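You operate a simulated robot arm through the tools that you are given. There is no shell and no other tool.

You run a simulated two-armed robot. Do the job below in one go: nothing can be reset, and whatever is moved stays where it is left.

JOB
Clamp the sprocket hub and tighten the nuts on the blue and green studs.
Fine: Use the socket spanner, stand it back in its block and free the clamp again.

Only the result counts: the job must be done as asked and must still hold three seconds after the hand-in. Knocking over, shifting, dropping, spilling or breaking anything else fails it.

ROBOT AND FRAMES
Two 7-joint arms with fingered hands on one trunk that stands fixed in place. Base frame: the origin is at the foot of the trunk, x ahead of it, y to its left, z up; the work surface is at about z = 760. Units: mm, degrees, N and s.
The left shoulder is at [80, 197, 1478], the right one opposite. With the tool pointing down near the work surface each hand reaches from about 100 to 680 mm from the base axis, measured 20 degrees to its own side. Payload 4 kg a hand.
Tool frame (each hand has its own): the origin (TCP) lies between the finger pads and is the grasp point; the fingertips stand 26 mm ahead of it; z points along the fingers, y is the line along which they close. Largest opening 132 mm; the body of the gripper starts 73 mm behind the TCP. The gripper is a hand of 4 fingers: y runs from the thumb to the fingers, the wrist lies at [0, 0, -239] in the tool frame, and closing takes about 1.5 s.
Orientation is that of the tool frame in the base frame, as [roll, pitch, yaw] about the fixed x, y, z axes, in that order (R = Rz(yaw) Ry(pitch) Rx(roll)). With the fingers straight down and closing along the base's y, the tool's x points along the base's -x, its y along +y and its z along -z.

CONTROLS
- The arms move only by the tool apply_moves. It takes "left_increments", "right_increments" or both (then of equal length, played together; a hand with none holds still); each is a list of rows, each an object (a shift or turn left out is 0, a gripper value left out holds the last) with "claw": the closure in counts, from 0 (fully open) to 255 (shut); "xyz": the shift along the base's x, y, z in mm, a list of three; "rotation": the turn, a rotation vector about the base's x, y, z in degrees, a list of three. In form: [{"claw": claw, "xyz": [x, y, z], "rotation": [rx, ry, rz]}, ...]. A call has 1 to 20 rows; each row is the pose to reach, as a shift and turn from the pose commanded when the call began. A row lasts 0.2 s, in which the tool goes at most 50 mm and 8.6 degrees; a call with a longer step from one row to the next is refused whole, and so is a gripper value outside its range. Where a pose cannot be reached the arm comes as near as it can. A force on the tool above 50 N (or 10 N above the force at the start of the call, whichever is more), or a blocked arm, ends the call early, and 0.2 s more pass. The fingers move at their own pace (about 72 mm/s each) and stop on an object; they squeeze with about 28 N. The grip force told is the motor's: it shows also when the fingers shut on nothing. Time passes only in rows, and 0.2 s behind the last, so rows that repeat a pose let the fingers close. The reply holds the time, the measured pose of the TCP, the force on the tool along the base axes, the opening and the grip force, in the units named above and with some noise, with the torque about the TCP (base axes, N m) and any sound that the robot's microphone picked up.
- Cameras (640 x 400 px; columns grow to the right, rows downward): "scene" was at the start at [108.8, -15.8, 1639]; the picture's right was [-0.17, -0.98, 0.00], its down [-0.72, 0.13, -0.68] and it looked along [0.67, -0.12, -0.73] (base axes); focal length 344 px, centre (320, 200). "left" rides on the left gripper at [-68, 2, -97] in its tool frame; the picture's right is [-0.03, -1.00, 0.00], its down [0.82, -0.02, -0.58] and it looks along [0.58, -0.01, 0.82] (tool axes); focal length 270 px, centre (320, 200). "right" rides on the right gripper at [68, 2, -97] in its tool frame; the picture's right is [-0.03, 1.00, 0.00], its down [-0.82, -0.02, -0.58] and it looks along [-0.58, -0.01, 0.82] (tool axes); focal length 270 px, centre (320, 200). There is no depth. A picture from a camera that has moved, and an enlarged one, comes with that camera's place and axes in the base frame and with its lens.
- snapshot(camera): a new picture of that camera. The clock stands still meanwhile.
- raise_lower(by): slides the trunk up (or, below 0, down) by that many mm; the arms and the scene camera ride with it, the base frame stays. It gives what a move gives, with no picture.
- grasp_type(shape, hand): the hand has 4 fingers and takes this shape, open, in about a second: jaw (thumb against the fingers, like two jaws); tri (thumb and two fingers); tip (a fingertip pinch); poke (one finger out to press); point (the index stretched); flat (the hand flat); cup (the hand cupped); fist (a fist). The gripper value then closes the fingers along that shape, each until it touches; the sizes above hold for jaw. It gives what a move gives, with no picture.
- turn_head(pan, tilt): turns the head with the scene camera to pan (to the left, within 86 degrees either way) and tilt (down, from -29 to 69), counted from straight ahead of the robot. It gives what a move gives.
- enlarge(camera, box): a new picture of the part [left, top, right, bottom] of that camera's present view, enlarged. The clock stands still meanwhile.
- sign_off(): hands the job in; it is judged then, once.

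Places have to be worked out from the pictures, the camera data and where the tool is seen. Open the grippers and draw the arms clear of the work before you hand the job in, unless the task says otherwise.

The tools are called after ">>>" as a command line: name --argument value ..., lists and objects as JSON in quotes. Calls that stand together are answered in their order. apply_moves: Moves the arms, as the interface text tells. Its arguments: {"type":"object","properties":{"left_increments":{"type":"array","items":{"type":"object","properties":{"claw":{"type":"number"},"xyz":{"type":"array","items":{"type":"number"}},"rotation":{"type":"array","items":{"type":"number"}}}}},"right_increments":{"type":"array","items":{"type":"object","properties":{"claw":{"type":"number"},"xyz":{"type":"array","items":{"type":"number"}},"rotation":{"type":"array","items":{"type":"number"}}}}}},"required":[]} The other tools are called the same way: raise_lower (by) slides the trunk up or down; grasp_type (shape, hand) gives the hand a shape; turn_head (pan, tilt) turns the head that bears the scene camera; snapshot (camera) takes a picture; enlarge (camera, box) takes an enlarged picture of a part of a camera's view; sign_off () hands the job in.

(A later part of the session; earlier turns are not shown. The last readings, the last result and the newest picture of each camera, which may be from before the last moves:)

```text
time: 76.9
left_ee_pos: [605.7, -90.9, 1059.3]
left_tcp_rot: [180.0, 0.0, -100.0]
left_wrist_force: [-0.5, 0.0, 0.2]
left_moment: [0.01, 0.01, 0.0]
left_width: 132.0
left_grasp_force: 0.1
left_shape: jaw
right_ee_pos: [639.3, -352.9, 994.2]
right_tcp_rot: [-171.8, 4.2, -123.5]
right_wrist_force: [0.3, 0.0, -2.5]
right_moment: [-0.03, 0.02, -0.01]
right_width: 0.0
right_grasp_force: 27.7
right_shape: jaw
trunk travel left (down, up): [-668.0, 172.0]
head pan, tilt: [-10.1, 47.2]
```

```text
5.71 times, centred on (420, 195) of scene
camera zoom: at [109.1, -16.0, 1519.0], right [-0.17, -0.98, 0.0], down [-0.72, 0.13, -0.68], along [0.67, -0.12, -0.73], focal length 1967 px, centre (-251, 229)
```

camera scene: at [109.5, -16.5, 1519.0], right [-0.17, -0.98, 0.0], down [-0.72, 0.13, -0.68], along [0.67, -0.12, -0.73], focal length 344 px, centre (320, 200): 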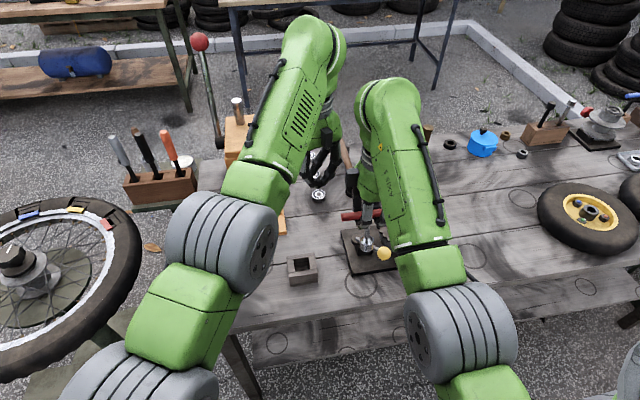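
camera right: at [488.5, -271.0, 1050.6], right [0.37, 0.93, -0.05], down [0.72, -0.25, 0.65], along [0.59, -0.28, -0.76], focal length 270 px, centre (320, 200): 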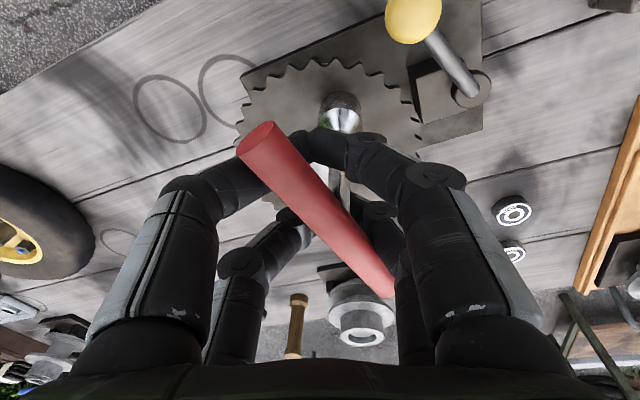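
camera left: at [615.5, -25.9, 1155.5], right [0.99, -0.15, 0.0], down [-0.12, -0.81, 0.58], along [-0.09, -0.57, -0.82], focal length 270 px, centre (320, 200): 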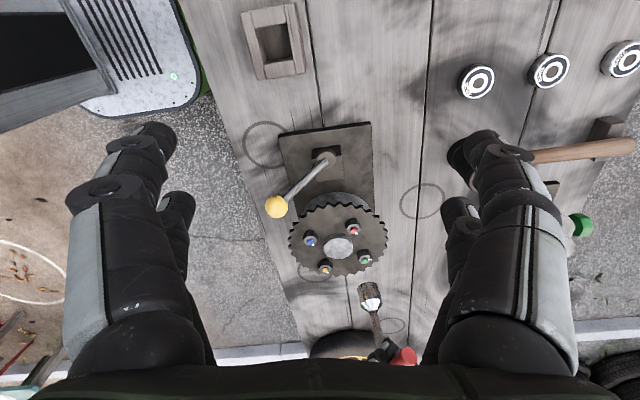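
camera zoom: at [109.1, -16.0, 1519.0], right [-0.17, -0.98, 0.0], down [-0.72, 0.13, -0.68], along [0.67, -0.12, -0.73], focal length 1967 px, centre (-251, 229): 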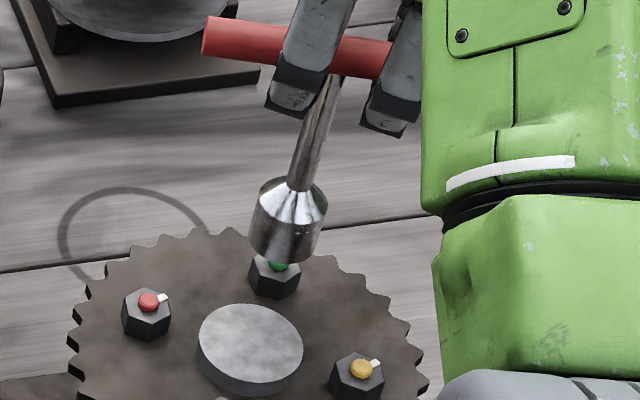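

Nearly aligned: 1 mm and about 1.7° of lean remain. I correct these and lower gently onto the nut.

>>> apply_moves --right_increments '[{"xyz": [0.2, 1.2, -3], "rotation": [-0.9, 0, 0]}, {"xyz": [0.4, 2.3, -7], "rotation": [-1.7, 0, 0]}, {"xyz": [0.4, 2.3, -12], "rotation": [-1.7, 0, 0]}, {"xyz": [0.4, 2.3, -16], "rotation": [-1.7, 0, 0]}, {"xyz": [0.4, 2.3, -20], "rotation": [-1.7, 0, 0]}, {"xyz": [0.4, 2.3, -24], "rotation": [-1.7, 0, 0]}, {"xyz": [0.4, 2.3, -26], "rotation": [-1.7, 0, 0]}, {"xyz": [0.4, 2.3, -26], "rotation": [-1.7, 0, 0]}]'

>>> enlarge --camera "left" --box '[330, 220, 410, 320]'

>>> enlarge --camera "scene" --box '[390, 160, 450, 230]'

```text
time: 78.7
left_ee_pos: [604.7, -91.6, 1061.2]
left_tcp_rot: [179.9, -0.1, -100.0]
left_wrist_force: [0.5, -0.2, 0.1]
left_moment: [-0.01, 0.02, 0.01]
left_width: 132.0
left_grasp_force: 0.0
left_shape: jaw
right_ee_pos: [638.7, -349.9, 968.3]
right_tcp_rot: [-170.9, 2.6, -123.4]
right_wrist_force: [-0.8, 1.5, 0.1]
right_moment: [-0.01, -0.02, 0.0]
right_width: 0.0
right_grasp_force: 27.5
right_shape: jaw
trunk travel left (down, up): [-668.0, 172.0]
head pan, tilt: [-10.1, 47.2]
```

```text
4.00 times, centred on (370, 270) of left
camera zoom: at [615.2, -25.6, 1155.7], right [0.99, -0.15, 0.0], down [-0.12, -0.81, 0.58], along [-0.09, -0.57, -0.82], focal length 1081 px, centre (120, -80)
```

zoom: 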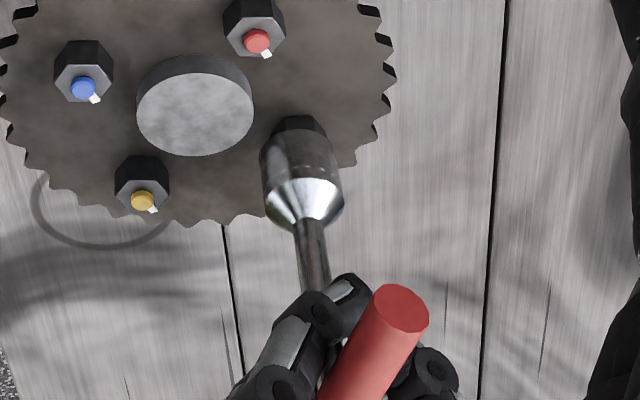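

```text
5.71 times, centred on (420, 195) of scene
camera zoom: at [108.7, -15.6, 1519.1], right [-0.17, -0.98, 0.0], down [-0.72, 0.13, -0.68], along [0.67, -0.12, -0.73], focal length 1967 px, centre (-251, 229)
```

zoom: 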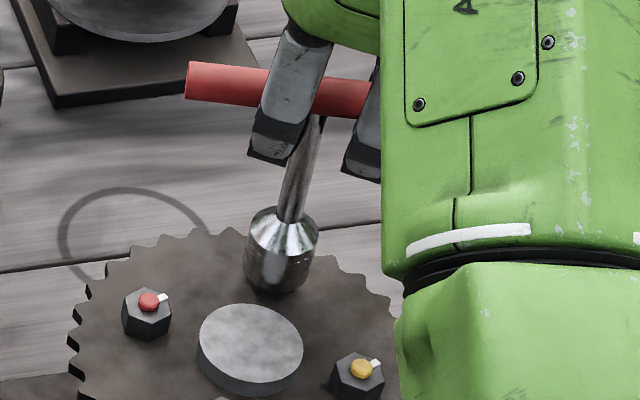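

The socket is in contact and centred in both views but not yet dropped over the nut. I lower 3 mm and sweep slowly clockwise.

>>> apply_moves --right_increments '[{"xyz": [0, 0, -2], "rotation": [0, 0, -2]}, {"xyz": [0, 0, -3], "rotation": [0, 0, -4]}, {"xyz": [0, 0, -3], "rotation": [0, 0, -6]}, {"xyz": [0, 0, -3], "rotation": [0, 0, -9]}, {"xyz": [0, 0, -3], "rotation": [0, 0, -12]}, {"xyz": [0, 0, -3], "rotation": [0, 0, -12]}]'

>>> enlarge --camera "left" --box '[330, 220, 410, 320]'

>>> enlarge --camera "scene" --box '[390, 160, 450, 230]'

```text
time: 80.1
left_ee_pos: [605.0, -91.7, 1059.8]
left_tcp_rot: [-179.9, 0.0, -99.9]
left_wrist_force: [0.7, 0.5, 0.3]
left_moment: [0.02, -0.01, -0.01]
left_width: 131.7
left_grasp_force: 0.1
left_shape: jaw
right_ee_pos: [638.9, -350.5, 965.1]
right_tcp_rot: [-170.9, 2.8, -135.4]
right_wrist_force: [0.3, 0.4, 0.3]
right_moment: [0.03, -0.04, -0.02]
right_width: 0.1
right_grasp_force: 28.8
right_shape: jaw
trunk travel left (down, up): [-668.0, 172.0]
head pan, tilt: [-10.1, 47.2]
```

```text
4.00 times, centred on (370, 270) of left
camera zoom: at [615.2, -25.7, 1155.7], right [0.99, -0.15, 0.0], down [-0.12, -0.81, 0.58], along [-0.09, -0.57, -0.82], focal length 1081 px, centre (120, -80)
```

zoom: 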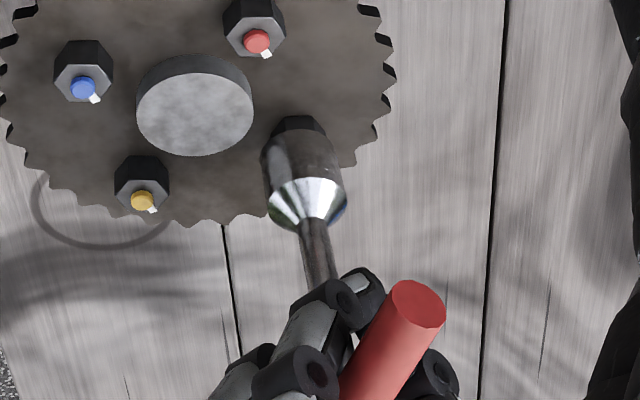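

```text
5.71 times, centred on (420, 195) of scene
camera zoom: at [108.8, -15.7, 1519.0], right [-0.17, -0.98, 0.0], down [-0.72, 0.13, -0.68], along [0.67, -0.12, -0.73], focal length 1967 px, centre (-251, 229)
```

zoom: 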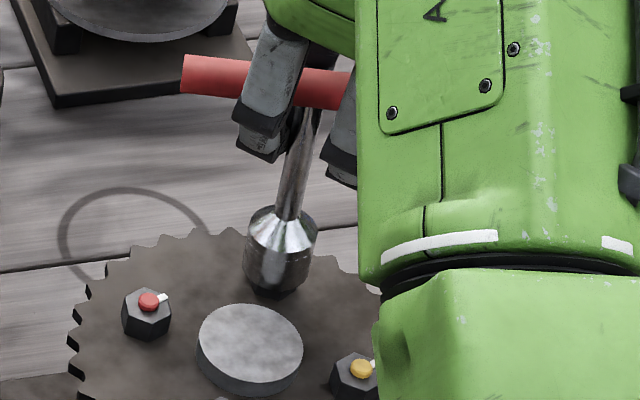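

Still riding on top, with no torque. I keep sweeping clockwise.

>>> apply_moves --right_increments '[{"rotation": [0, 0, -3]}, {"rotation": [0, 0, -6]}, {"rotation": [0, 0, -9]}, {"rotation": [0, 0, -12]}, {"rotation": [0, 0, -15]}, {"rotation": [0, 0, -15]}]'

>>> enlarge --camera "left" --box '[330, 220, 410, 320]'

>>> enlarge --camera "scene" --box '[390, 160, 450, 230]'

```text
time: 81.5
left_ee_pos: [605.2, -92.2, 1059.8]
left_tcp_rot: [180.0, 0.0, -100.0]
left_wrist_force: [0.6, 1.4, 0.5]
left_moment: [0.02, 0.01, 0.01]
left_width: 131.8
left_grasp_force: 0.1
left_shape: jaw
right_ee_pos: [638.9, -350.4, 965.5]
right_tcp_rot: [-170.8, 2.7, -150.5]
right_wrist_force: [0.0, 0.7, -0.2]
right_moment: [-0.02, 0.0, -0.03]
right_width: 0.2
right_grasp_force: 28.2
right_shape: jaw
trunk travel left (down, up): [-668.0, 172.0]
head pan, tilt: [-10.1, 47.2]
```

```text
4.00 times, centred on (370, 270) of left
camera zoom: at [615.3, -25.8, 1155.6], right [0.99, -0.15, 0.0], down [-0.12, -0.81, 0.58], along [-0.09, -0.57, -0.82], focal length 1081 px, centre (120, -80)
```

zoom: 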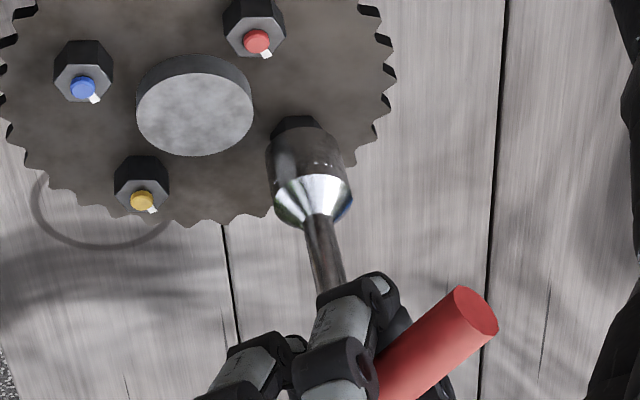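

```text
5.71 times, centred on (420, 195) of scene
camera zoom: at [108.9, -15.9, 1519.0], right [-0.17, -0.98, 0.0], down [-0.72, 0.13, -0.68], along [0.67, -0.12, -0.73], focal length 1967 px, centre (-251, 229)
```

zoom: 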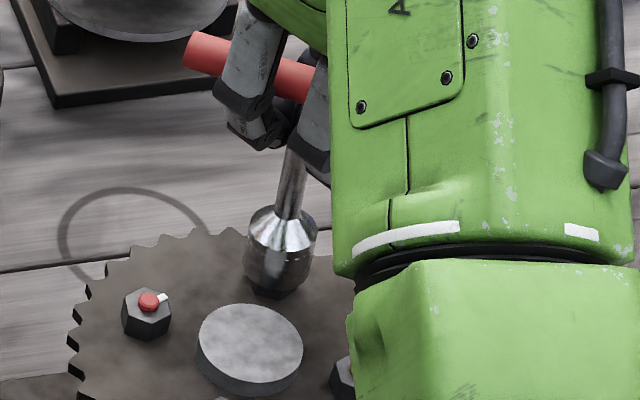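

The socket drifted about 2.5 mm in +x as the hand turned and leans a little. I shift the hand (−2.5,−4) and sweep back counter-clockwise by 15°.

>>> apply_moves --right_increments '[{"xyz": [-1.2, -2, 0]}, {"xyz": [-2.5, -4, 0]}, {"xyz": [-2.3, -4, 0], "rotation": [0, 0, 3]}, {"xyz": [-2, -4, 0], "rotation": [0, 0, 6]}, {"xyz": [-1.8, -4, 0], "rotation": [0, 0, 9]}, {"xyz": [-1.6, -4, 0], "rotation": [0, 0, 12]}, {"xyz": [-1.5, -4, 0], "rotation": [0, 0, 15]}, {"xyz": [-1.5, -4, 0], "rotation": [0, 0, 15]}]'

>>> enlarge --camera "left" --box '[330, 220, 410, 320]'

>>> enlarge --camera "scene" --box '[390, 160, 450, 230]'

```text
time: 83.3
left_ee_pos: [606.4, -92.3, 1059.4]
left_tcp_rot: [-180.0, 0.0, -100.0]
left_wrist_force: [-0.1, 0.2, 0.1]
left_moment: [0.0, -0.01, 0.02]
left_width: 131.7
left_grasp_force: 0.0
left_shape: jaw
right_ee_pos: [638.1, -354.4, 964.4]
right_tcp_rot: [-170.9, 2.7, -135.4]
right_wrist_force: [-0.5, -0.6, 0.5]
right_moment: [0.01, 0.02, -0.01]
right_width: 0.0
right_grasp_force: 28.2
right_shape: jaw
trunk travel left (down, up): [-668.0, 172.0]
head pan, tilt: [-10.1, 47.2]
```

```text
4.00 times, centred on (370, 270) of left
camera zoom: at [615.3, -25.7, 1155.7], right [0.99, -0.15, 0.0], down [-0.12, -0.81, 0.58], along [-0.09, -0.57, -0.82], focal length 1081 px, centre (120, -80)
```

zoom: 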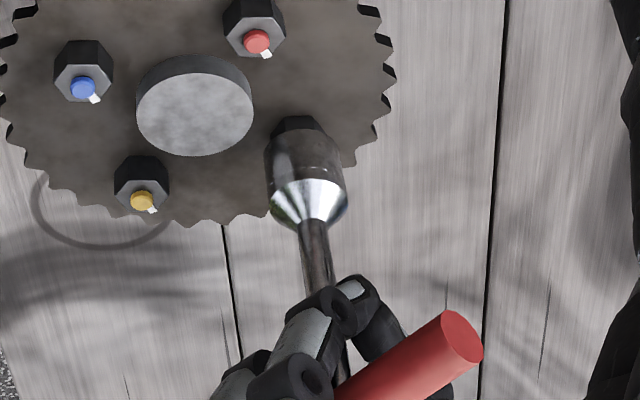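

```text
5.71 times, centred on (420, 195) of scene
camera zoom: at [108.9, -15.8, 1519.0], right [-0.17, -0.98, 0.0], down [-0.72, 0.13, -0.68], along [0.67, -0.12, -0.73], focal length 1967 px, centre (-251, 229)
```

zoom: 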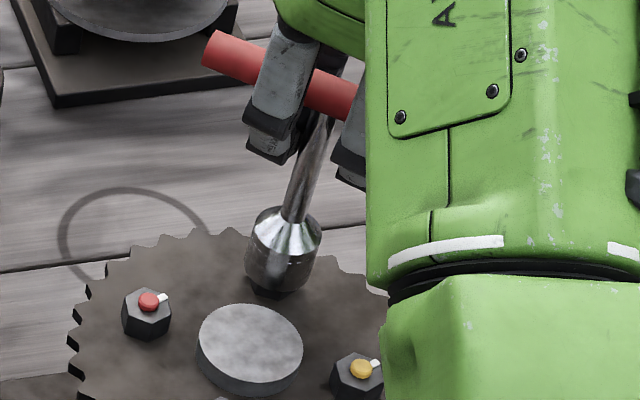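

The bar has rotational play in the cage. I lift clear, turn the hand back +40°, and re-measure in the hanging state before trying again.

>>> apply_moves --right_increments '[{"xyz": [0, 0, 8]}, {"xyz": [0, 0, 16], "rotation": [0.5, 0, 4]}, {"xyz": [-0.5, 0, 24], "rotation": [1, 0, 11]}, {"xyz": [-1, 0, 28], "rotation": [1.5, 0, 18]}, {"xyz": [-1.5, 0, 28], "rotation": [2, 0, 26]}, {"xyz": [-1.7, 0, 28], "rotation": [2.5, 0, 33]}, {"xyz": [-1.7, 0, 28], "rotation": [2.5, 0, 40]}, {"xyz": [-1.7, 0, 28], "rotation": [2.5, 0, 40]}]'

>>> enlarge --camera "left" --box '[330, 220, 410, 320]'

>>> enlarge --camera "scene" --box '[390, 160, 450, 230]'

>>> snapshot --camera "right"

```text
time: 85.1
left_ee_pos: [606.4, -92.3, 1060.2]
left_tcp_rot: [180.0, -0.1, -100.0]
left_wrist_force: [-0.7, -0.3, 0.8]
left_moment: [-0.01, 0.0, 0.01]
left_width: 131.9
left_grasp_force: 0.3
left_shape: jaw
right_ee_pos: [635.8, -354.1, 991.6]
right_tcp_rot: [-172.1, 5.0, -95.4]
right_wrist_force: [-0.5, -0.3, -2.0]
right_moment: [-0.02, 0.03, 0.04]
right_width: 0.0
right_grasp_force: 27.5
right_shape: jaw
trunk travel left (down, up): [-668.0, 172.0]
head pan, tilt: [-10.1, 47.2]
```

```text
4.00 times, centred on (370, 270) of left
camera zoom: at [615.6, -25.8, 1155.5], right [0.99, -0.15, 0.0], down [-0.12, -0.81, 0.58], along [-0.09, -0.57, -0.82], focal length 1081 px, centre (120, -80)
```

zoom: 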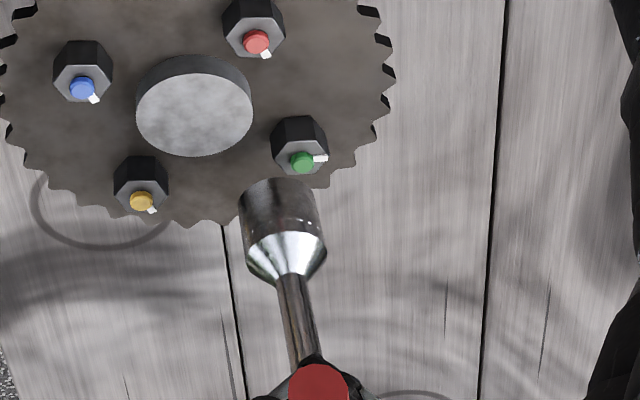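

```text
5.71 times, centred on (420, 195) of scene
camera zoom: at [109.3, -16.0, 1519.0], right [-0.17, -0.98, 0.0], down [-0.72, 0.13, -0.68], along [0.67, -0.12, -0.73], focal length 1967 px, centre (-251, 229)
```

zoom: 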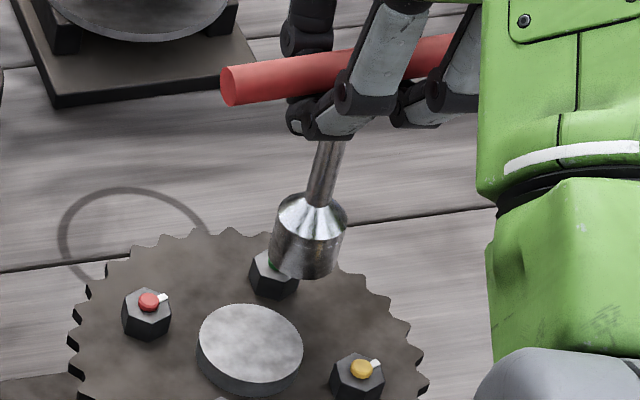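

```text
taken
camera right: at [613.0, -429.9, 1081.4], right [-0.98, 0.13, -0.14], down [0.01, 0.77, 0.64], along [0.19, 0.63, -0.75], focal length 270 px, centre (320, 200)
```

right: 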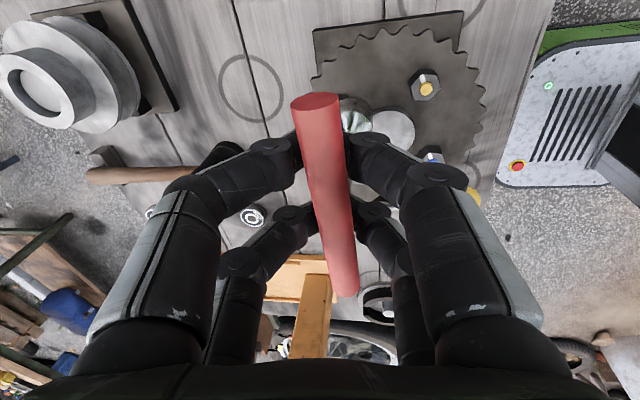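

Measured hanging now: the socket is off by about (−10.6,−5.1) mm and leans about 1.7° in −x and −y. I correct both, set the angle, and lower to just above the stud.

>>> apply_moves --right_increments '[{"xyz": [2, 0.3, 0], "rotation": [0.5, -0.6, -4]}, {"xyz": [4, 0.6, 0], "rotation": [1, -1.2, -8]}, {"xyz": [6, 0.9, 0], "rotation": [1.6, -1.7, -12]}, {"xyz": [6, 0.9, -5], "rotation": [1.6, -1.7, -12]}, {"xyz": [6, 0.9, -5], "rotation": [1.6, -1.7, -12]}]'

>>> enlarge --camera "left" --box '[330, 220, 410, 320]'

>>> enlarge --camera "scene" --box '[390, 160, 450, 230]'

```text
time: 86.3
left_ee_pos: [606.4, -93.1, 1060.4]
left_tcp_rot: [-180.0, -0.1, -100.0]
left_wrist_force: [-0.3, 0.0, 0.0]
left_moment: [0.03, 0.01, -0.01]
left_width: 131.9
left_grasp_force: 0.1
left_shape: jaw
right_ee_pos: [641.4, -354.0, 986.3]
right_tcp_rot: [-170.6, 6.9, -107.3]
right_wrist_force: [0.4, -0.5, -2.8]
right_moment: [0.02, 0.0, 0.01]
right_width: 0.0
right_grasp_force: 27.7
right_shape: jaw
trunk travel left (down, up): [-668.0, 172.0]
head pan, tilt: [-10.1, 47.2]
```

```text
4.00 times, centred on (370, 270) of left
camera zoom: at [615.6, -25.9, 1155.5], right [0.99, -0.15, 0.0], down [-0.12, -0.81, 0.58], along [-0.09, -0.57, -0.82], focal length 1081 px, centre (120, -80)
```

zoom: 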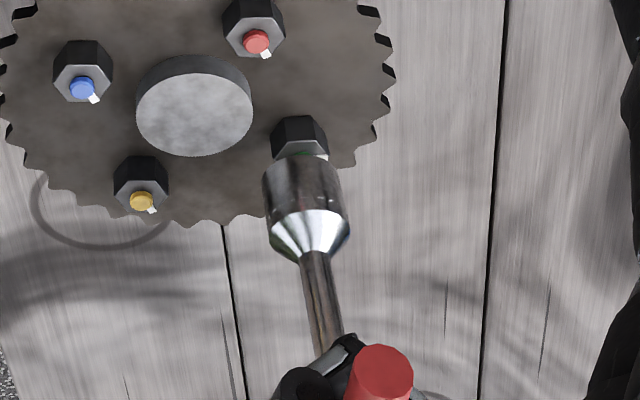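

```text
5.71 times, centred on (420, 195) of scene
camera zoom: at [109.2, -16.1, 1519.0], right [-0.17, -0.98, 0.0], down [-0.72, 0.13, -0.68], along [0.67, -0.12, -0.73], focal length 1967 px, centre (-251, 229)
```

zoom: 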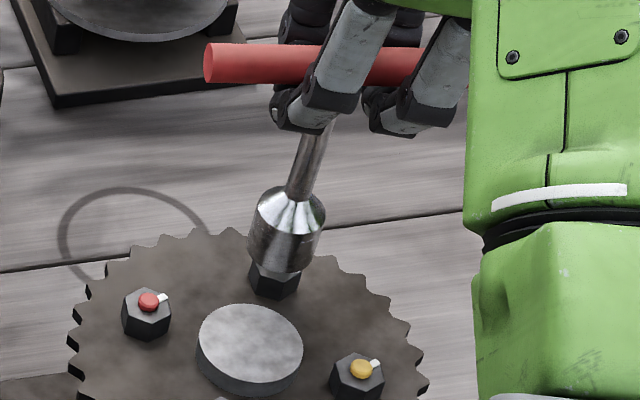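

Aligned and nearly vertical, with the bar at about −10°. I lower into contact and sweep clockwise 20°, moving the hand to keep the socket centred.

>>> apply_moves --right_increments '[{"xyz": [1, 0, -5]}, {"xyz": [1, 0, -10]}, {"xyz": [1, 0, -14]}, {"xyz": [1, 0, -18]}, {"xyz": [1, 0, -19]}, {"xyz": [0.5, -0.2, -19], "rotation": [0, 0, -3]}, {"xyz": [0.1, -0.4, -19], "rotation": [0, 0, -6]}, {"xyz": [-0.4, -0.6, -19], "rotation": [0, 0, -10]}, {"xyz": [-1, -0.8, -19], "rotation": [0, 0, -14]}, {"xyz": [-1.6, -1, -19], "rotation": [0, 0, -17]}, {"xyz": [-2, -1.1, -19], "rotation": [0, 0, -20]}, {"xyz": [-2, -1.1, -19], "rotation": [0, 0, -20]}]'

>>> enlarge --camera "left" --box '[330, 220, 410, 320]'

>>> enlarge --camera "scene" --box '[390, 160, 450, 230]'

```text
time: 88.9
left_ee_pos: [605.7, -92.2, 1059.4]
left_tcp_rot: [179.9, 0.0, -100.0]
left_wrist_force: [-0.9, 0.8, -0.1]
left_moment: [0.04, -0.01, 0.01]
left_width: 131.8
left_grasp_force: 0.1
left_shape: jaw
right_ee_pos: [637.9, -354.7, 968.1]
right_tcp_rot: [-170.5, 7.0, -127.3]
right_wrist_force: [-0.4, -0.4, -2.2]
right_moment: [-0.02, 0.0, 0.15]
right_width: 0.0
right_grasp_force: 27.9
right_shape: jaw
trunk travel left (down, up): [-668.0, 172.0]
head pan, tilt: [-10.1, 47.2]
```

```text
4.00 times, centred on (370, 270) of left
camera zoom: at [615.5, -26.0, 1155.5], right [0.99, -0.15, 0.0], down [-0.12, -0.81, 0.58], along [-0.09, -0.57, -0.82], focal length 1081 px, centre (120, -80)
```

zoom: 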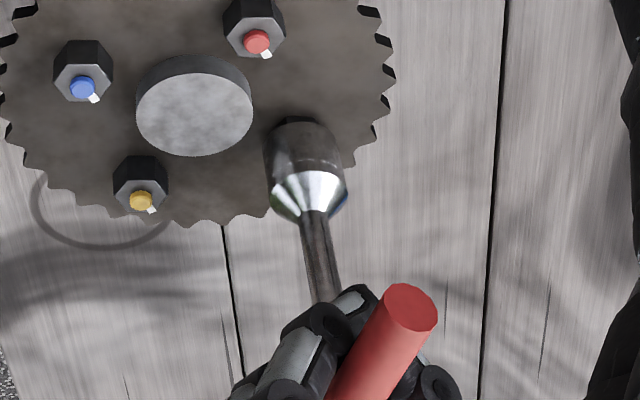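

```text
5.71 times, centred on (420, 195) of scene
camera zoom: at [109.2, -16.1, 1519.0], right [-0.17, -0.98, 0.0], down [-0.72, 0.13, -0.68], along [0.67, -0.12, -0.73], focal length 1967 px, centre (-251, 229)
```

zoom: 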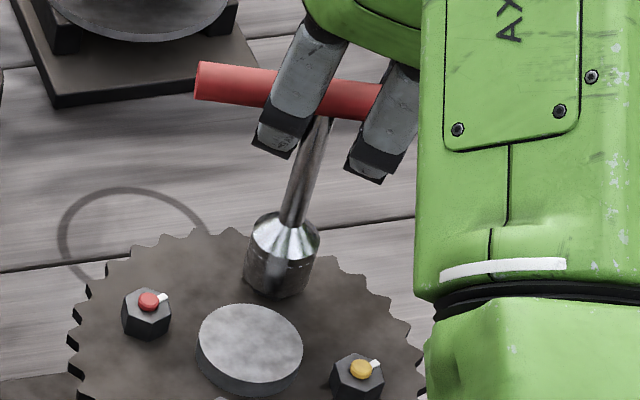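

It has dropped over the nut and torque shows, so it's engaged. I lower 6 mm to seat it fully and begin turning clockwise.

>>> apply_moves --right_increments '[{"xyz": [0, 0, -2]}, {"xyz": [0, 0, -4]}, {"xyz": [0, 0, -6]}, {"xyz": [-0.5, 0, -7], "rotation": [0, 0, -4]}, {"xyz": [-1, 0, -7], "rotation": [0, 0, -8]}, {"xyz": [-1.5, 0, -7], "rotation": [0, 0, -12]}, {"xyz": [-2, 0, -7], "rotation": [0, 0, -16]}, {"xyz": [-2.5, 0, -7], "rotation": [0, 0, -20]}, {"xyz": [-2.5, 0, -7], "rotation": [0, 0, -20]}]'

>>> enlarge --camera "left" --box '[330, 220, 410, 320]'

>>> enlarge --camera "scene" --box '[390, 160, 450, 230]'

```text
time: 90.9
left_ee_pos: [605.5, -92.8, 1059.6]
left_tcp_rot: [-179.9, -0.1, -99.9]
left_wrist_force: [0.2, -0.1, 0.1]
left_moment: [-0.01, 0.01, 0.04]
left_width: 131.7
left_grasp_force: 0.1
left_shape: jaw
right_ee_pos: [636.4, -355.2, 961.3]
right_tcp_rot: [-170.6, 6.9, -147.4]
right_wrist_force: [-0.1, 0.1, -0.9]
right_moment: [-0.02, 0.0, 0.18]
right_width: 0.0
right_grasp_force: 27.8
right_shape: jaw
trunk travel left (down, up): [-668.0, 172.0]
head pan, tilt: [-10.1, 47.2]
```

```text
4.00 times, centred on (370, 270) of left
camera zoom: at [615.2, -25.8, 1155.7], right [0.99, -0.15, 0.0], down [-0.12, -0.81, 0.58], along [-0.09, -0.57, -0.82], focal length 1081 px, centre (120, -80)
```

zoom: 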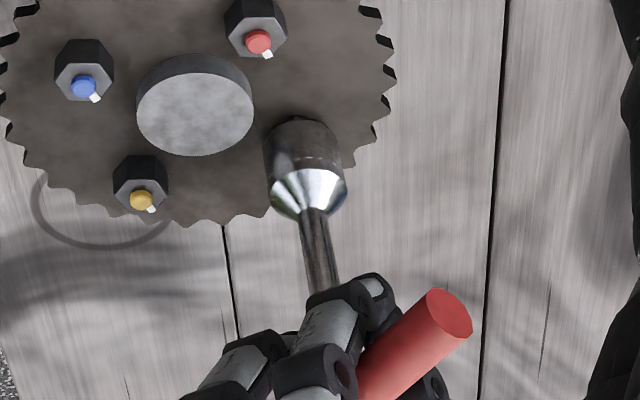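

```text
5.71 times, centred on (420, 195) of scene
camera zoom: at [108.7, -15.9, 1519.0], right [-0.17, -0.98, 0.0], down [-0.72, 0.13, -0.68], along [0.67, -0.12, -0.73], focal length 1967 px, centre (-251, 229)
```

zoom: 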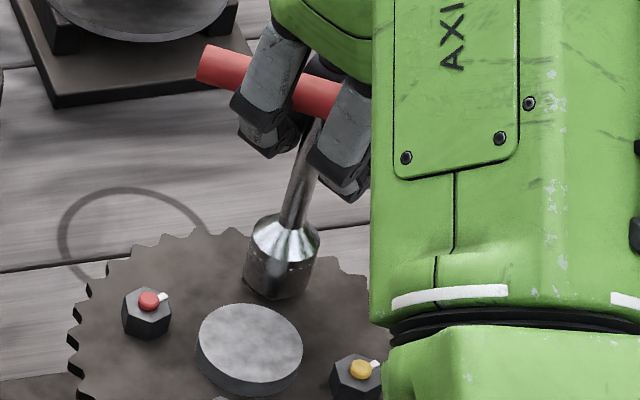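

Seated and turning at 0.18 N·m, with the bar at about −33°. I continue clockwise in 20° steps.

>>> apply_moves --right_increments '[{"xyz": [-0.3, 0, 0], "rotation": [0, 0, -4]}, {"xyz": [-0.6, 0.2, 0], "rotation": [0, 0, -8]}, {"xyz": [-0.9, 0.4, 0], "rotation": [0, 0, -12]}, {"xyz": [-1.2, 0.6, 0], "rotation": [0, 0, -16]}, {"xyz": [-1.5, 0.8, 0], "rotation": [0, 0, -20]}, {"xyz": [-1.5, 0.8, 0], "rotation": [0, 0, -20]}]'

>>> enlarge --camera "left" --box '[330, 220, 410, 320]'

>>> enlarge --camera "scene" --box '[390, 160, 450, 230]'

```text
time: 92.3
left_ee_pos: [605.6, -92.1, 1059.8]
left_tcp_rot: [-180.0, 0.0, -100.0]
left_wrist_force: [-0.2, -1.0, -0.1]
left_moment: [-0.04, 0.04, 0.02]
left_width: 131.6
left_grasp_force: 0.1
left_shape: jaw
right_ee_pos: [635.1, -352.7, 960.1]
right_tcp_rot: [-170.7, 6.8, -167.4]
right_wrist_force: [-1.3, 0.3, -1.3]
right_moment: [-0.03, 0.07, 0.18]
right_width: 0.0
right_grasp_force: 27.8
right_shape: jaw
trunk travel left (down, up): [-668.0, 172.0]
head pan, tilt: [-10.1, 47.2]
```

```text
4.00 times, centred on (370, 270) of left
camera zoom: at [615.0, -25.9, 1155.8], right [0.99, -0.15, 0.0], down [-0.12, -0.81, 0.58], along [-0.09, -0.57, -0.82], focal length 1081 px, centre (120, -80)
```

zoom: 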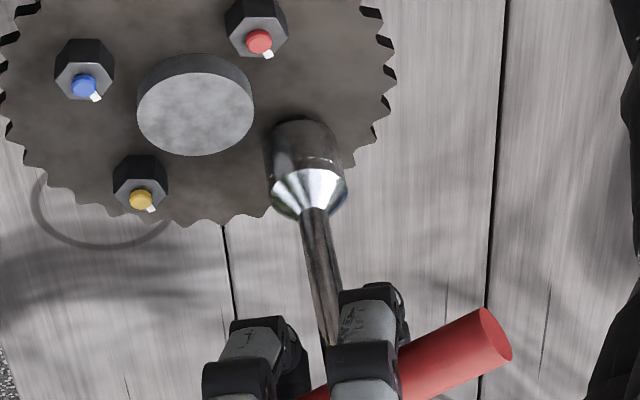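

```text
5.71 times, centred on (420, 195) of scene
camera zoom: at [108.5, -16.1, 1519.1], right [-0.17, -0.98, 0.0], down [-0.72, 0.13, -0.68], along [0.67, -0.12, -0.73], focal length 1967 px, centre (-251, 229)
```

zoom: 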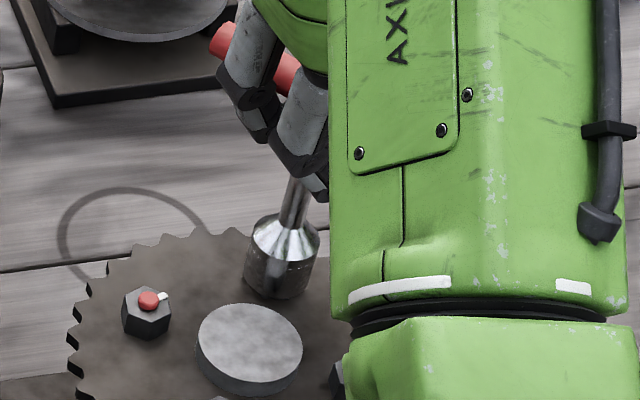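

Turning steadily at 0.18 N·m. I do the next step.

>>> apply_moves --right_increments '[{"xyz": [0, 0.2, 0], "rotation": [0, 0, -4]}, {"xyz": [-0.2, 0.4, 0], "rotation": [0, 0, -8]}, {"xyz": [-0.3, 0.6, 0], "rotation": [0, 0, -12]}, {"xyz": [-0.4, 0.8, 0], "rotation": [0, 0, -15]}, {"xyz": [-0.4, 0.8, 0], "rotation": [0, 0, -15]}]'

>>> enlarge --camera "left" --box '[330, 220, 410, 320]'

```text
time: 93.5
left_ee_pos: [606.2, -92.8, 1060.8]
left_tcp_rot: [180.0, 0.1, -100.0]
left_wrist_force: [0.2, -0.4, 0.2]
left_moment: [0.0, 0.03, 0.02]
left_width: 131.9
left_grasp_force: 0.0
left_shape: jaw
right_ee_pos: [634.0, -353.2, 960.9]
right_tcp_rot: [-170.5, 7.0, 177.7]
right_wrist_force: [-3.7, -0.2, -1.7]
right_moment: [-0.08, 0.04, 0.15]
right_width: 0.0
right_grasp_force: 28.3
right_shape: jaw
trunk travel left (down, up): [-668.0, 172.0]
head pan, tilt: [-10.1, 47.2]
```

```text
4.00 times, centred on (370, 270) of left
camera zoom: at [614.9, -26.0, 1155.9], right [0.99, -0.15, 0.0], down [-0.12, -0.81, 0.58], along [-0.09, -0.57, -0.82], focal length 1081 px, centre (120, -80)
```

zoom: 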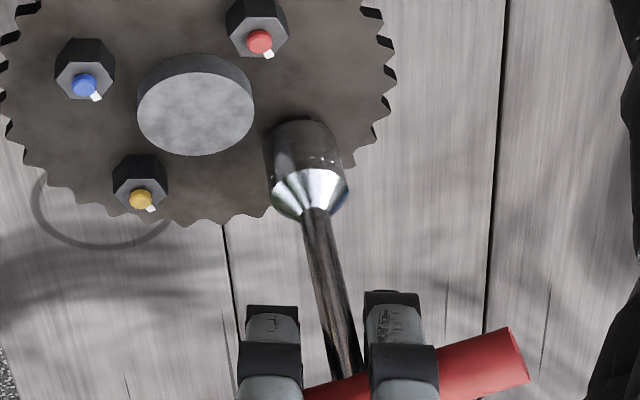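

The bar is at about −77° and should come tight soon. I go in smaller steps and watch the torque.

>>> apply_moves --right_increments '[{"xyz": [0.2, 0.2, 0], "rotation": [0, 0, -3]}, {"xyz": [0.4, 0.3, 0], "rotation": [0, 0, -6]}, {"xyz": [0.6, 0.4, 0], "rotation": [0, 0, -8]}, {"xyz": [0.6, 0.4, 0], "rotation": [0, 0, -8]}]'

```text
time: 94.5
left_ee_pos: [605.0, -92.1, 1059.8]
left_tcp_rot: [180.0, -0.1, -100.1]
left_wrist_force: [-0.2, -0.8, 0.4]
left_moment: [0.03, -0.01, 0.0]
left_width: 132.0
left_grasp_force: 0.0
left_shape: jaw
right_ee_pos: [634.2, -352.0, 962.2]
right_tcp_rot: [-170.6, 6.8, 169.8]
right_wrist_force: [-4.2, 0.7, -1.7]
right_moment: [-0.01, 0.1, 0.16]
right_width: 0.0
right_grasp_force: 27.9
right_shape: jaw
trunk travel left (down, up): [-668.0, 172.0]
head pan, tilt: [-10.1, 47.2]
```

Torque is still only 0.16 N·m, so I take another 8° clockwise.

>>> apply_moves --right_increments '[{"xyz": [0.3, 0.1, 0], "rotation": [0, 0, -3]}, {"xyz": [0.6, 0.2, 0], "rotation": [0, 0, -6]}, {"xyz": [0.8, 0.2, 0], "rotation": [0, 0, -8]}, {"xyz": [0.8, 0.2, 0], "rotation": [0, 0, -8]}]'

>>> enlarge --camera "left" --box '[330, 220, 410, 320]'

```text
time: 95.5
left_ee_pos: [604.6, -92.3, 1060.1]
left_tcp_rot: [-179.9, 0.1, -100.0]
left_wrist_force: [0.7, -0.3, -0.5]
left_moment: [0.02, 0.01, 0.0]
left_width: 131.8
left_grasp_force: 0.1
left_shape: jaw
right_ee_pos: [634.6, -352.7, 960.2]
right_tcp_rot: [-170.6, 6.8, 161.6]
right_wrist_force: [-9.1, 0.4, -6.0]
right_moment: [-0.09, 0.12, 1.12]
right_width: 0.1
right_grasp_force: 28.0
right_shape: jaw
trunk travel left (down, up): [-668.0, 172.0]
head pan, tilt: [-10.1, 47.2]
```

```text
4.00 times, centred on (370, 270) of left
camera zoom: at [614.3, -26.1, 1156.2], right [0.99, -0.15, 0.0], down [-0.12, -0.81, 0.58], along [-0.09, -0.57, -0.82], focal length 1081 px, centre (120, -80)
```

zoom: 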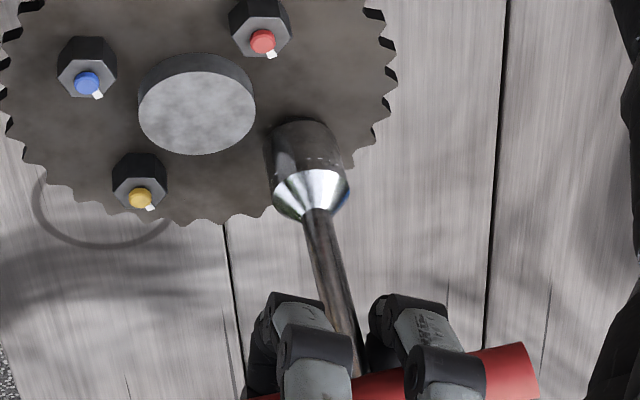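

Torque jumped to 1.12 N·m and the hub hasn't moved. I add 3° more for firmness, staying below where the hub crept.

>>> apply_moves --right_increments '[{"rotation": [0, 0, -1.5]}, {"rotation": [0, 0, -3]}, {"rotation": [0, 0, -3]}]'

>>> enlarge --camera "left" --box '[330, 220, 410, 320]'

```text
time: 96.3
left_ee_pos: [605.4, -93.1, 1061.6]
left_tcp_rot: [-179.8, -0.1, -100.0]
left_wrist_force: [-0.5, -0.4, 0.3]
left_moment: [-0.01, -0.01, -0.01]
left_width: 131.9
left_grasp_force: 0.0
left_shape: jaw
right_ee_pos: [635.2, -352.3, 961.0]
right_tcp_rot: [-170.6, 6.7, 158.7]
right_wrist_force: [-14.0, 0.6, -9.7]
right_moment: [-0.04, 0.17, 1.48]
right_width: 0.1
right_grasp_force: 28.2
right_shape: jaw
trunk travel left (down, up): [-668.0, 172.0]
head pan, tilt: [-10.1, 47.2]
```

```text
4.00 times, centred on (370, 270) of left
camera zoom: at [614.0, -26.3, 1156.3], right [0.99, -0.15, 0.0], down [-0.12, -0.81, 0.58], along [-0.09, -0.57, -0.82], focal length 1081 px, centre (120, -80)
```

zoom: 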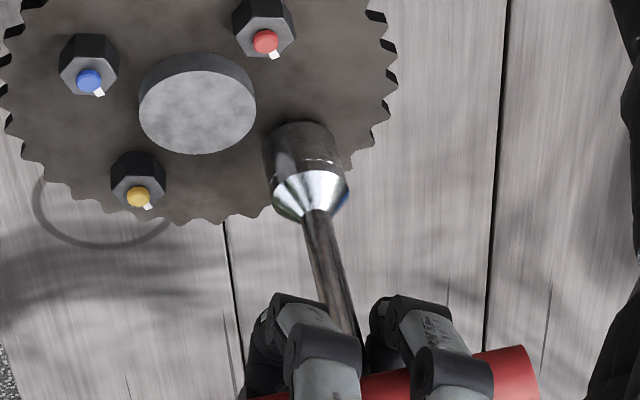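

1.48 N·m is reached, and the hub is just starting to creep, so I stop here. I relax the twist and lift the socket off the green nut.

>>> apply_moves --right_increments '[{"rotation": [0, 0, 4]}, {"rotation": [0, 0, 9]}, {"rotation": [0, 0, 14]}, {"xyz": [0, 0, 4], "rotation": [0, 0, 14]}, {"xyz": [0, 0, 9], "rotation": [0, 0, 14]}, {"xyz": [0, 0, 16], "rotation": [0, 0, 14]}, {"xyz": [0, 0, 25], "rotation": [0, 0, 14]}, {"xyz": [0, 0, 35], "rotation": [0, 0, 14]}, {"xyz": [0, 0, 48], "rotation": [0, 0, 14]}, {"xyz": [0, 0, 60], "rotation": [0, 0, 14]}, {"xyz": [0, 0, 60], "rotation": [0, 0, 14]}]'

>>> enlarge --camera "left" --box '[290, 180, 410, 300]'

>>> enlarge --camera "scene" --box '[350, 160, 450, 260]'

```text
time: 98.7
left_ee_pos: [605.6, -91.9, 1059.5]
left_tcp_rot: [179.9, -0.1, -100.0]
left_wrist_force: [0.2, 0.0, 0.7]
left_moment: [-0.02, -0.01, -0.01]
left_width: 132.0
left_grasp_force: 0.2
left_shape: jaw
right_ee_pos: [637.2, -352.8, 1021.1]
right_tcp_rot: [-170.6, 6.8, 172.6]
right_wrist_force: [-0.6, -0.5, -2.9]
right_moment: [-0.02, 0.01, 0.01]
right_width: 0.0
right_grasp_force: 27.8
right_shape: jaw
trunk travel left (down, up): [-668.0, 172.0]
head pan, tilt: [-10.1, 47.2]
```

```text
3.33 times, centred on (350, 240) of left
camera zoom: at [615.7, -26.0, 1155.4], right [0.99, -0.15, 0.0], down [-0.12, -0.81, 0.58], along [-0.09, -0.57, -0.82], focal length 901 px, centre (220, 67)
```

zoom: 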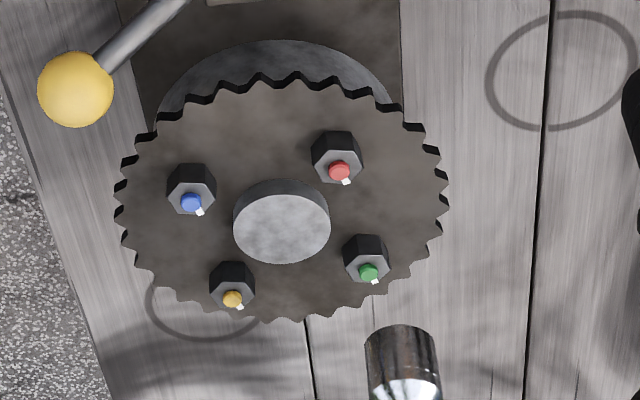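

```text
4.00 times, centred on (400, 210) of scene
camera zoom: at [109.4, -16.1, 1519.0], right [-0.17, -0.98, 0.0], down [-0.72, 0.13, -0.68], along [0.67, -0.12, -0.73], focal length 1377 px, centre (0, 160)
```

zoom: 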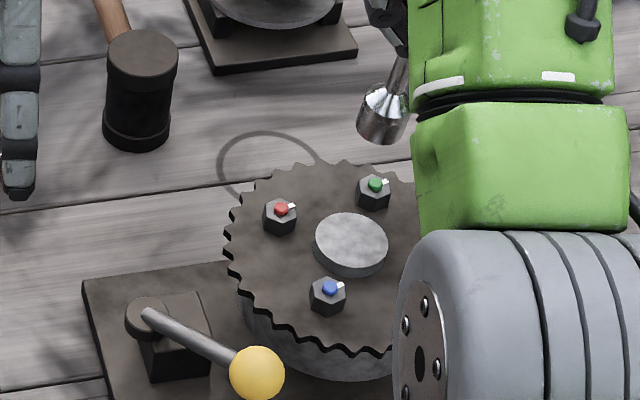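

All four index marks now match, so both nuts are tight. Next I free the clamp with the left hand while the trunk is low. The open hand's −y fingers will act as a paddle behind the knob, so I move the right hand aside and bring the left hand over at nominal yaw.

>>> apply_moves --left_increments '[{"xyz": [-9, -5, 0], "rotation": [0, 0, -7]}, {"xyz": [-18, -12, 0], "rotation": [0, 0, -14]}, {"xyz": [-27, -20, 0], "rotation": [0, 0, -21]}, {"xyz": [-37, -28, 0], "rotation": [0, 0, -28]}, {"xyz": [-47, -36, 0], "rotation": [0, 0, -35]}, {"xyz": [-57, -45, -5], "rotation": [0, 0, -42]}, {"xyz": [-67, -54, -10], "rotation": [0, 0, -49]}, {"xyz": [-77, -63, -20], "rotation": [0, 0, -56]}, {"xyz": [-87, -72, -30], "rotation": [0, 0, -63]}, {"xyz": [-97, -82, -40], "rotation": [0, 0, -70]}, {"xyz": [-106, -92, -50], "rotation": [0, 0, -76]}, {"xyz": [-113, -98, -60], "rotation": [0, 0, -80]}]' --right_increments '[{"xyz": [0, -5, 5]}, {"xyz": [0, -12, 10]}, {"xyz": [0, -20, 15]}, {"xyz": [0, -30, 20]}, {"xyz": [0, -40, 20]}, {"xyz": [0, -50, 20]}, {"xyz": [0, -60, 20]}, {"xyz": [0, -70, 20]}, {"xyz": [0, -75, 20]}, {"xyz": [0, -80, 20]}, {"xyz": [0, -80, 20]}, {"xyz": [0, -80, 20]}]'

>>> snapshot --camera "left"

>>> snapshot --camera "scene"

```text
time: 101.3
left_ee_pos: [492.3, -190.6, 999.3]
left_tcp_rot: [-180.0, 0.0, 180.0]
left_wrist_force: [-0.3, -0.4, 0.5]
left_moment: [-0.01, 0.03, -0.01]
left_width: 132.0
left_grasp_force: 0.0
left_shape: jaw
right_ee_pos: [635.7, -433.8, 1040.4]
right_tcp_rot: [-170.6, 6.8, 172.6]
right_wrist_force: [0.0, -0.6, -1.2]
right_moment: [-0.02, 0.0, 0.02]
right_width: 0.0
right_grasp_force: 28.6
right_shape: jaw
trunk travel left (down, up): [-668.0, 172.0]
head pan, tilt: [-10.1, 47.2]
```

```text
taken
camera left: at [560.0, -189.9, 1095.1], right [0.02, -1.0, 0.0], down [-0.82, -0.02, 0.58], along [-0.58, -0.01, -0.82], focal length 270 px, centre (320, 200)
```

left: 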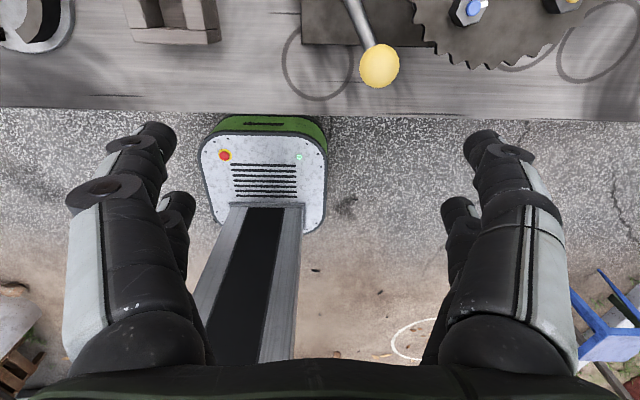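

```text
taken
camera scene: at [109.1, -16.1, 1519.0], right [-0.17, -0.98, 0.0], down [-0.72, 0.13, -0.68], along [0.67, -0.12, -0.73], focal length 344 px, centre (320, 200)
```

scene: 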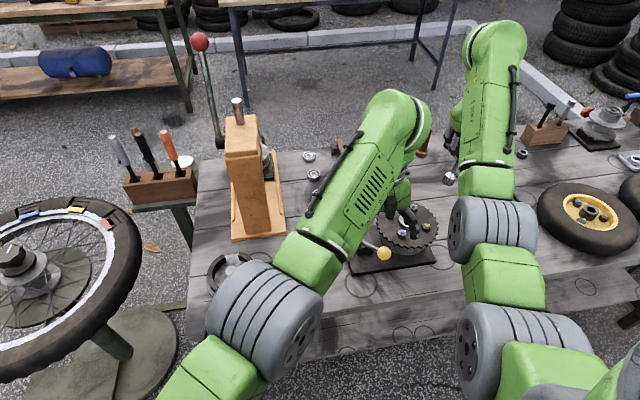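

The knob is at (523.5,-240). I shift 5 mm further −y so the paddle fingers clear it, and lower around it.

>>> apply_moves --left_increments '[{"xyz": [0, -5, -25]}, {"xyz": [0, -5, -55]}, {"xyz": [0, -5, -85]}, {"xyz": [0, -5, -110]}, {"xyz": [0, -5, -128]}, {"xyz": [0, -5, -140]}, {"xyz": [0, -5, -145]}, {"xyz": [0, -5, -145]}]'

>>> snapshot --camera "left"

>>> enlarge --camera "scene" --box '[330, 190, 450, 290]'

```text
time: 103.1
left_ee_pos: [493.4, -196.1, 855.8]
left_tcp_rot: [-180.0, 0.0, 180.0]
left_wrist_force: [0.6, -0.2, -0.2]
left_moment: [0.0, 0.02, -0.01]
left_width: 131.9
left_grasp_force: 0.1
left_shape: jaw
right_ee_pos: [636.2, -432.7, 1040.9]
right_tcp_rot: [-170.5, 6.8, 172.7]
right_wrist_force: [0.1, 0.2, -1.8]
right_moment: [-0.01, 0.02, 0.05]
right_width: 0.0
right_grasp_force: 27.7
right_shape: jaw
trunk travel left (down, up): [-668.0, 172.0]
head pan, tilt: [-10.1, 47.2]
```

```text
taken
camera left: at [560.5, -195.0, 950.2], right [0.03, -1.0, 0.0], down [-0.82, -0.02, 0.58], along [-0.58, -0.01, -0.82], focal length 270 px, centre (320, 200)
```

left: 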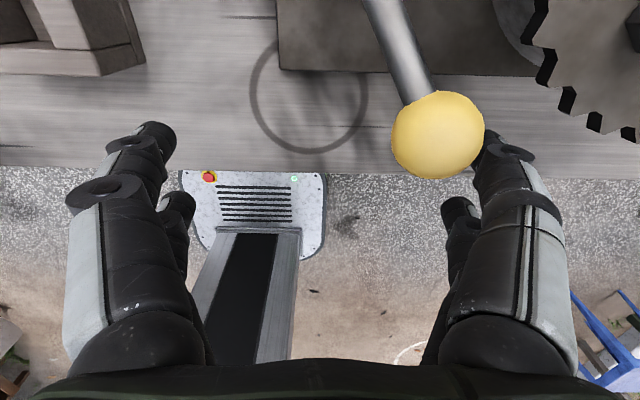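

```text
4.00 times, centred on (390, 240) of scene
camera zoom: at [109.2, -16.1, 1519.0], right [-0.17, -0.98, 0.0], down [-0.72, 0.13, -0.68], along [0.67, -0.12, -0.73], focal length 1377 px, centre (40, 40)
```

zoom: 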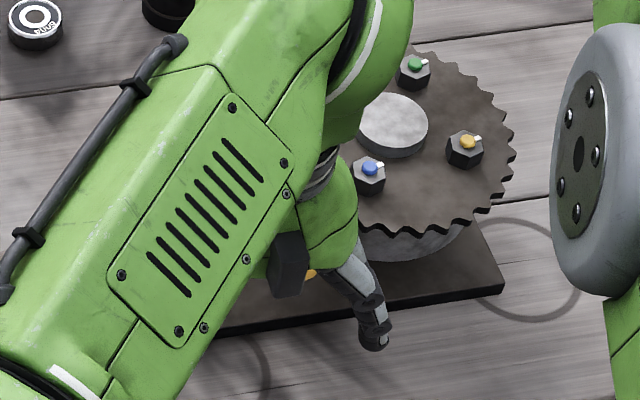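

The knob is inside with the paddle fingers just behind it. I sweep toward +y in small steps, easing +x a little, to swing the lever back to its free stop.

>>> apply_moves --left_increments '[{"xyz": [1, 3, 0]}, {"xyz": [3, 7, 0]}, {"xyz": [4, 12, 0]}, {"xyz": [4, 18, 0]}, {"xyz": [4, 24, 0]}, {"xyz": [4, 30, 0]}, {"xyz": [4, 36, 0]}, {"xyz": [4, 42, 0]}, {"xyz": [4, 48, 0]}, {"xyz": [4, 54, 0]}]'

>>> snapshot --camera "left"

```text
time: 105.3
left_ee_pos: [496.8, -140.5, 855.4]
left_tcp_rot: [-179.9, -0.1, 180.0]
left_wrist_force: [-0.8, -0.5, 1.1]
left_moment: [-0.07, 0.0, -0.1]
left_width: 132.0
left_grasp_force: 0.1
left_shape: jaw
right_ee_pos: [636.6, -432.2, 1040.8]
right_tcp_rot: [-170.5, 6.9, 172.7]
right_wrist_force: [0.4, -0.4, -2.6]
right_moment: [-0.02, 0.02, 0.03]
right_width: 0.1
right_grasp_force: 28.4
right_shape: jaw
trunk travel left (down, up): [-668.0, 172.0]
head pan, tilt: [-10.1, 47.2]
```

```text
taken
camera left: at [564.6, -140.2, 950.6], right [0.03, -1.0, 0.0], down [-0.82, -0.02, 0.58], along [-0.58, -0.01, -0.82], focal length 270 px, centre (320, 200)
```

left: 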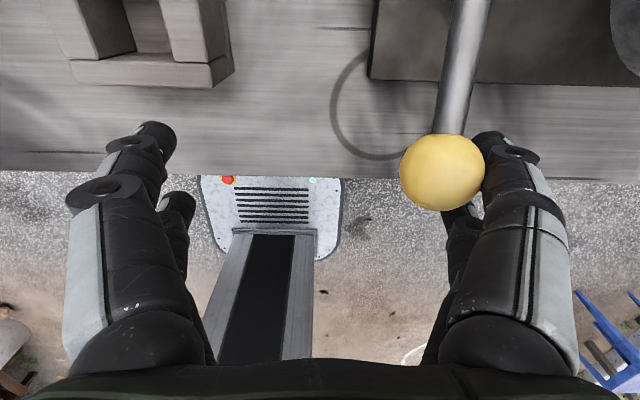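

The lever is following. I continue to the free stop.

>>> apply_moves --left_increments '[{"xyz": [0, 6, 0]}, {"xyz": [1, 12, 0]}, {"xyz": [2, 18, 0]}, {"xyz": [3, 24, 0]}, {"xyz": [4, 30, 0]}, {"xyz": [5, 35, 0]}, {"xyz": [6, 39, 0]}, {"xyz": [6, 42, 0]}]'

>>> snapshot --camera "left"

```text
time: 107.1
left_ee_pos: [502.5, -101.0, 854.8]
left_tcp_rot: [180.0, 0.0, 180.0]
left_wrist_force: [0.6, -3.8, 0.3]
left_moment: [-0.04, -0.01, -0.06]
left_width: 132.1
left_grasp_force: 0.0
left_shape: jaw
right_ee_pos: [637.4, -433.9, 1039.9]
right_tcp_rot: [-170.8, 6.7, 172.7]
right_wrist_force: [-0.7, 0.1, -2.1]
right_moment: [-0.01, -0.02, -0.01]
right_width: 0.0
right_grasp_force: 27.9
right_shape: jaw
trunk travel left (down, up): [-668.0, 172.0]
head pan, tilt: [-10.1, 47.2]
```

```text
taken
camera left: at [570.9, -99.6, 950.6], right [0.02, -1.0, 0.0], down [-0.82, -0.02, 0.58], along [-0.58, -0.01, -0.82], focal length 270 px, centre (320, 200)
```

left: 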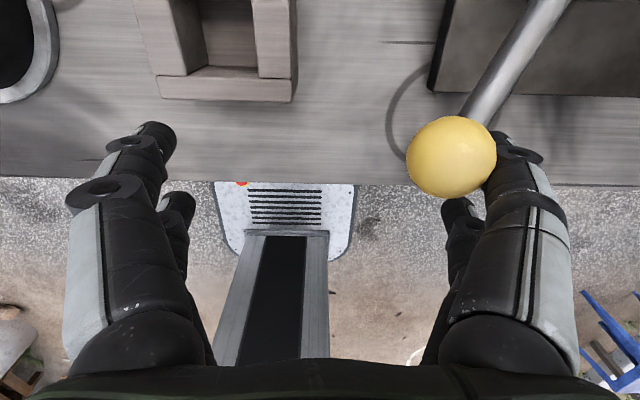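

The force is rising slightly (3.8 N). I push 6 mm more to confirm the stop.

>>> apply_moves --left_increments '[{"xyz": [0.5, 2, 0]}, {"xyz": [1, 4, 0]}, {"xyz": [1, 6, 0]}, {"xyz": [1, 6, 0]}]'

>>> snapshot --camera "left"

```text
time: 108.1
left_ee_pos: [503.1, -94.8, 854.1]
left_tcp_rot: [179.9, -0.1, 180.0]
left_wrist_force: [-2.2, -11.9, -2.4]
left_moment: [0.26, 0.0, -0.34]
left_width: 132.0
left_grasp_force: 0.1
left_shape: jaw
right_ee_pos: [636.4, -435.8, 1040.2]
right_tcp_rot: [-170.8, 6.9, 172.7]
right_wrist_force: [-0.5, 0.5, -3.2]
right_moment: [-0.02, 0.02, -0.03]
right_width: 0.1
right_grasp_force: 27.6
right_shape: jaw
trunk travel left (down, up): [-668.0, 172.0]
head pan, tilt: [-10.1, 47.2]
```

```text
taken
camera left: at [571.5, -94.9, 950.3], right [0.02, -1.0, 0.0], down [-0.82, -0.02, 0.58], along [-0.58, -0.01, -0.82], focal length 270 px, centre (320, 200)
```

left: 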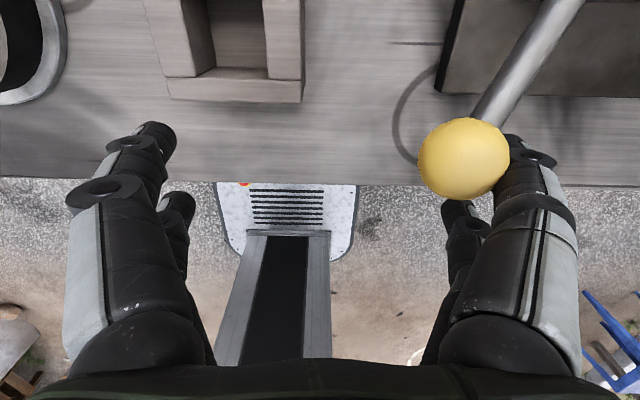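

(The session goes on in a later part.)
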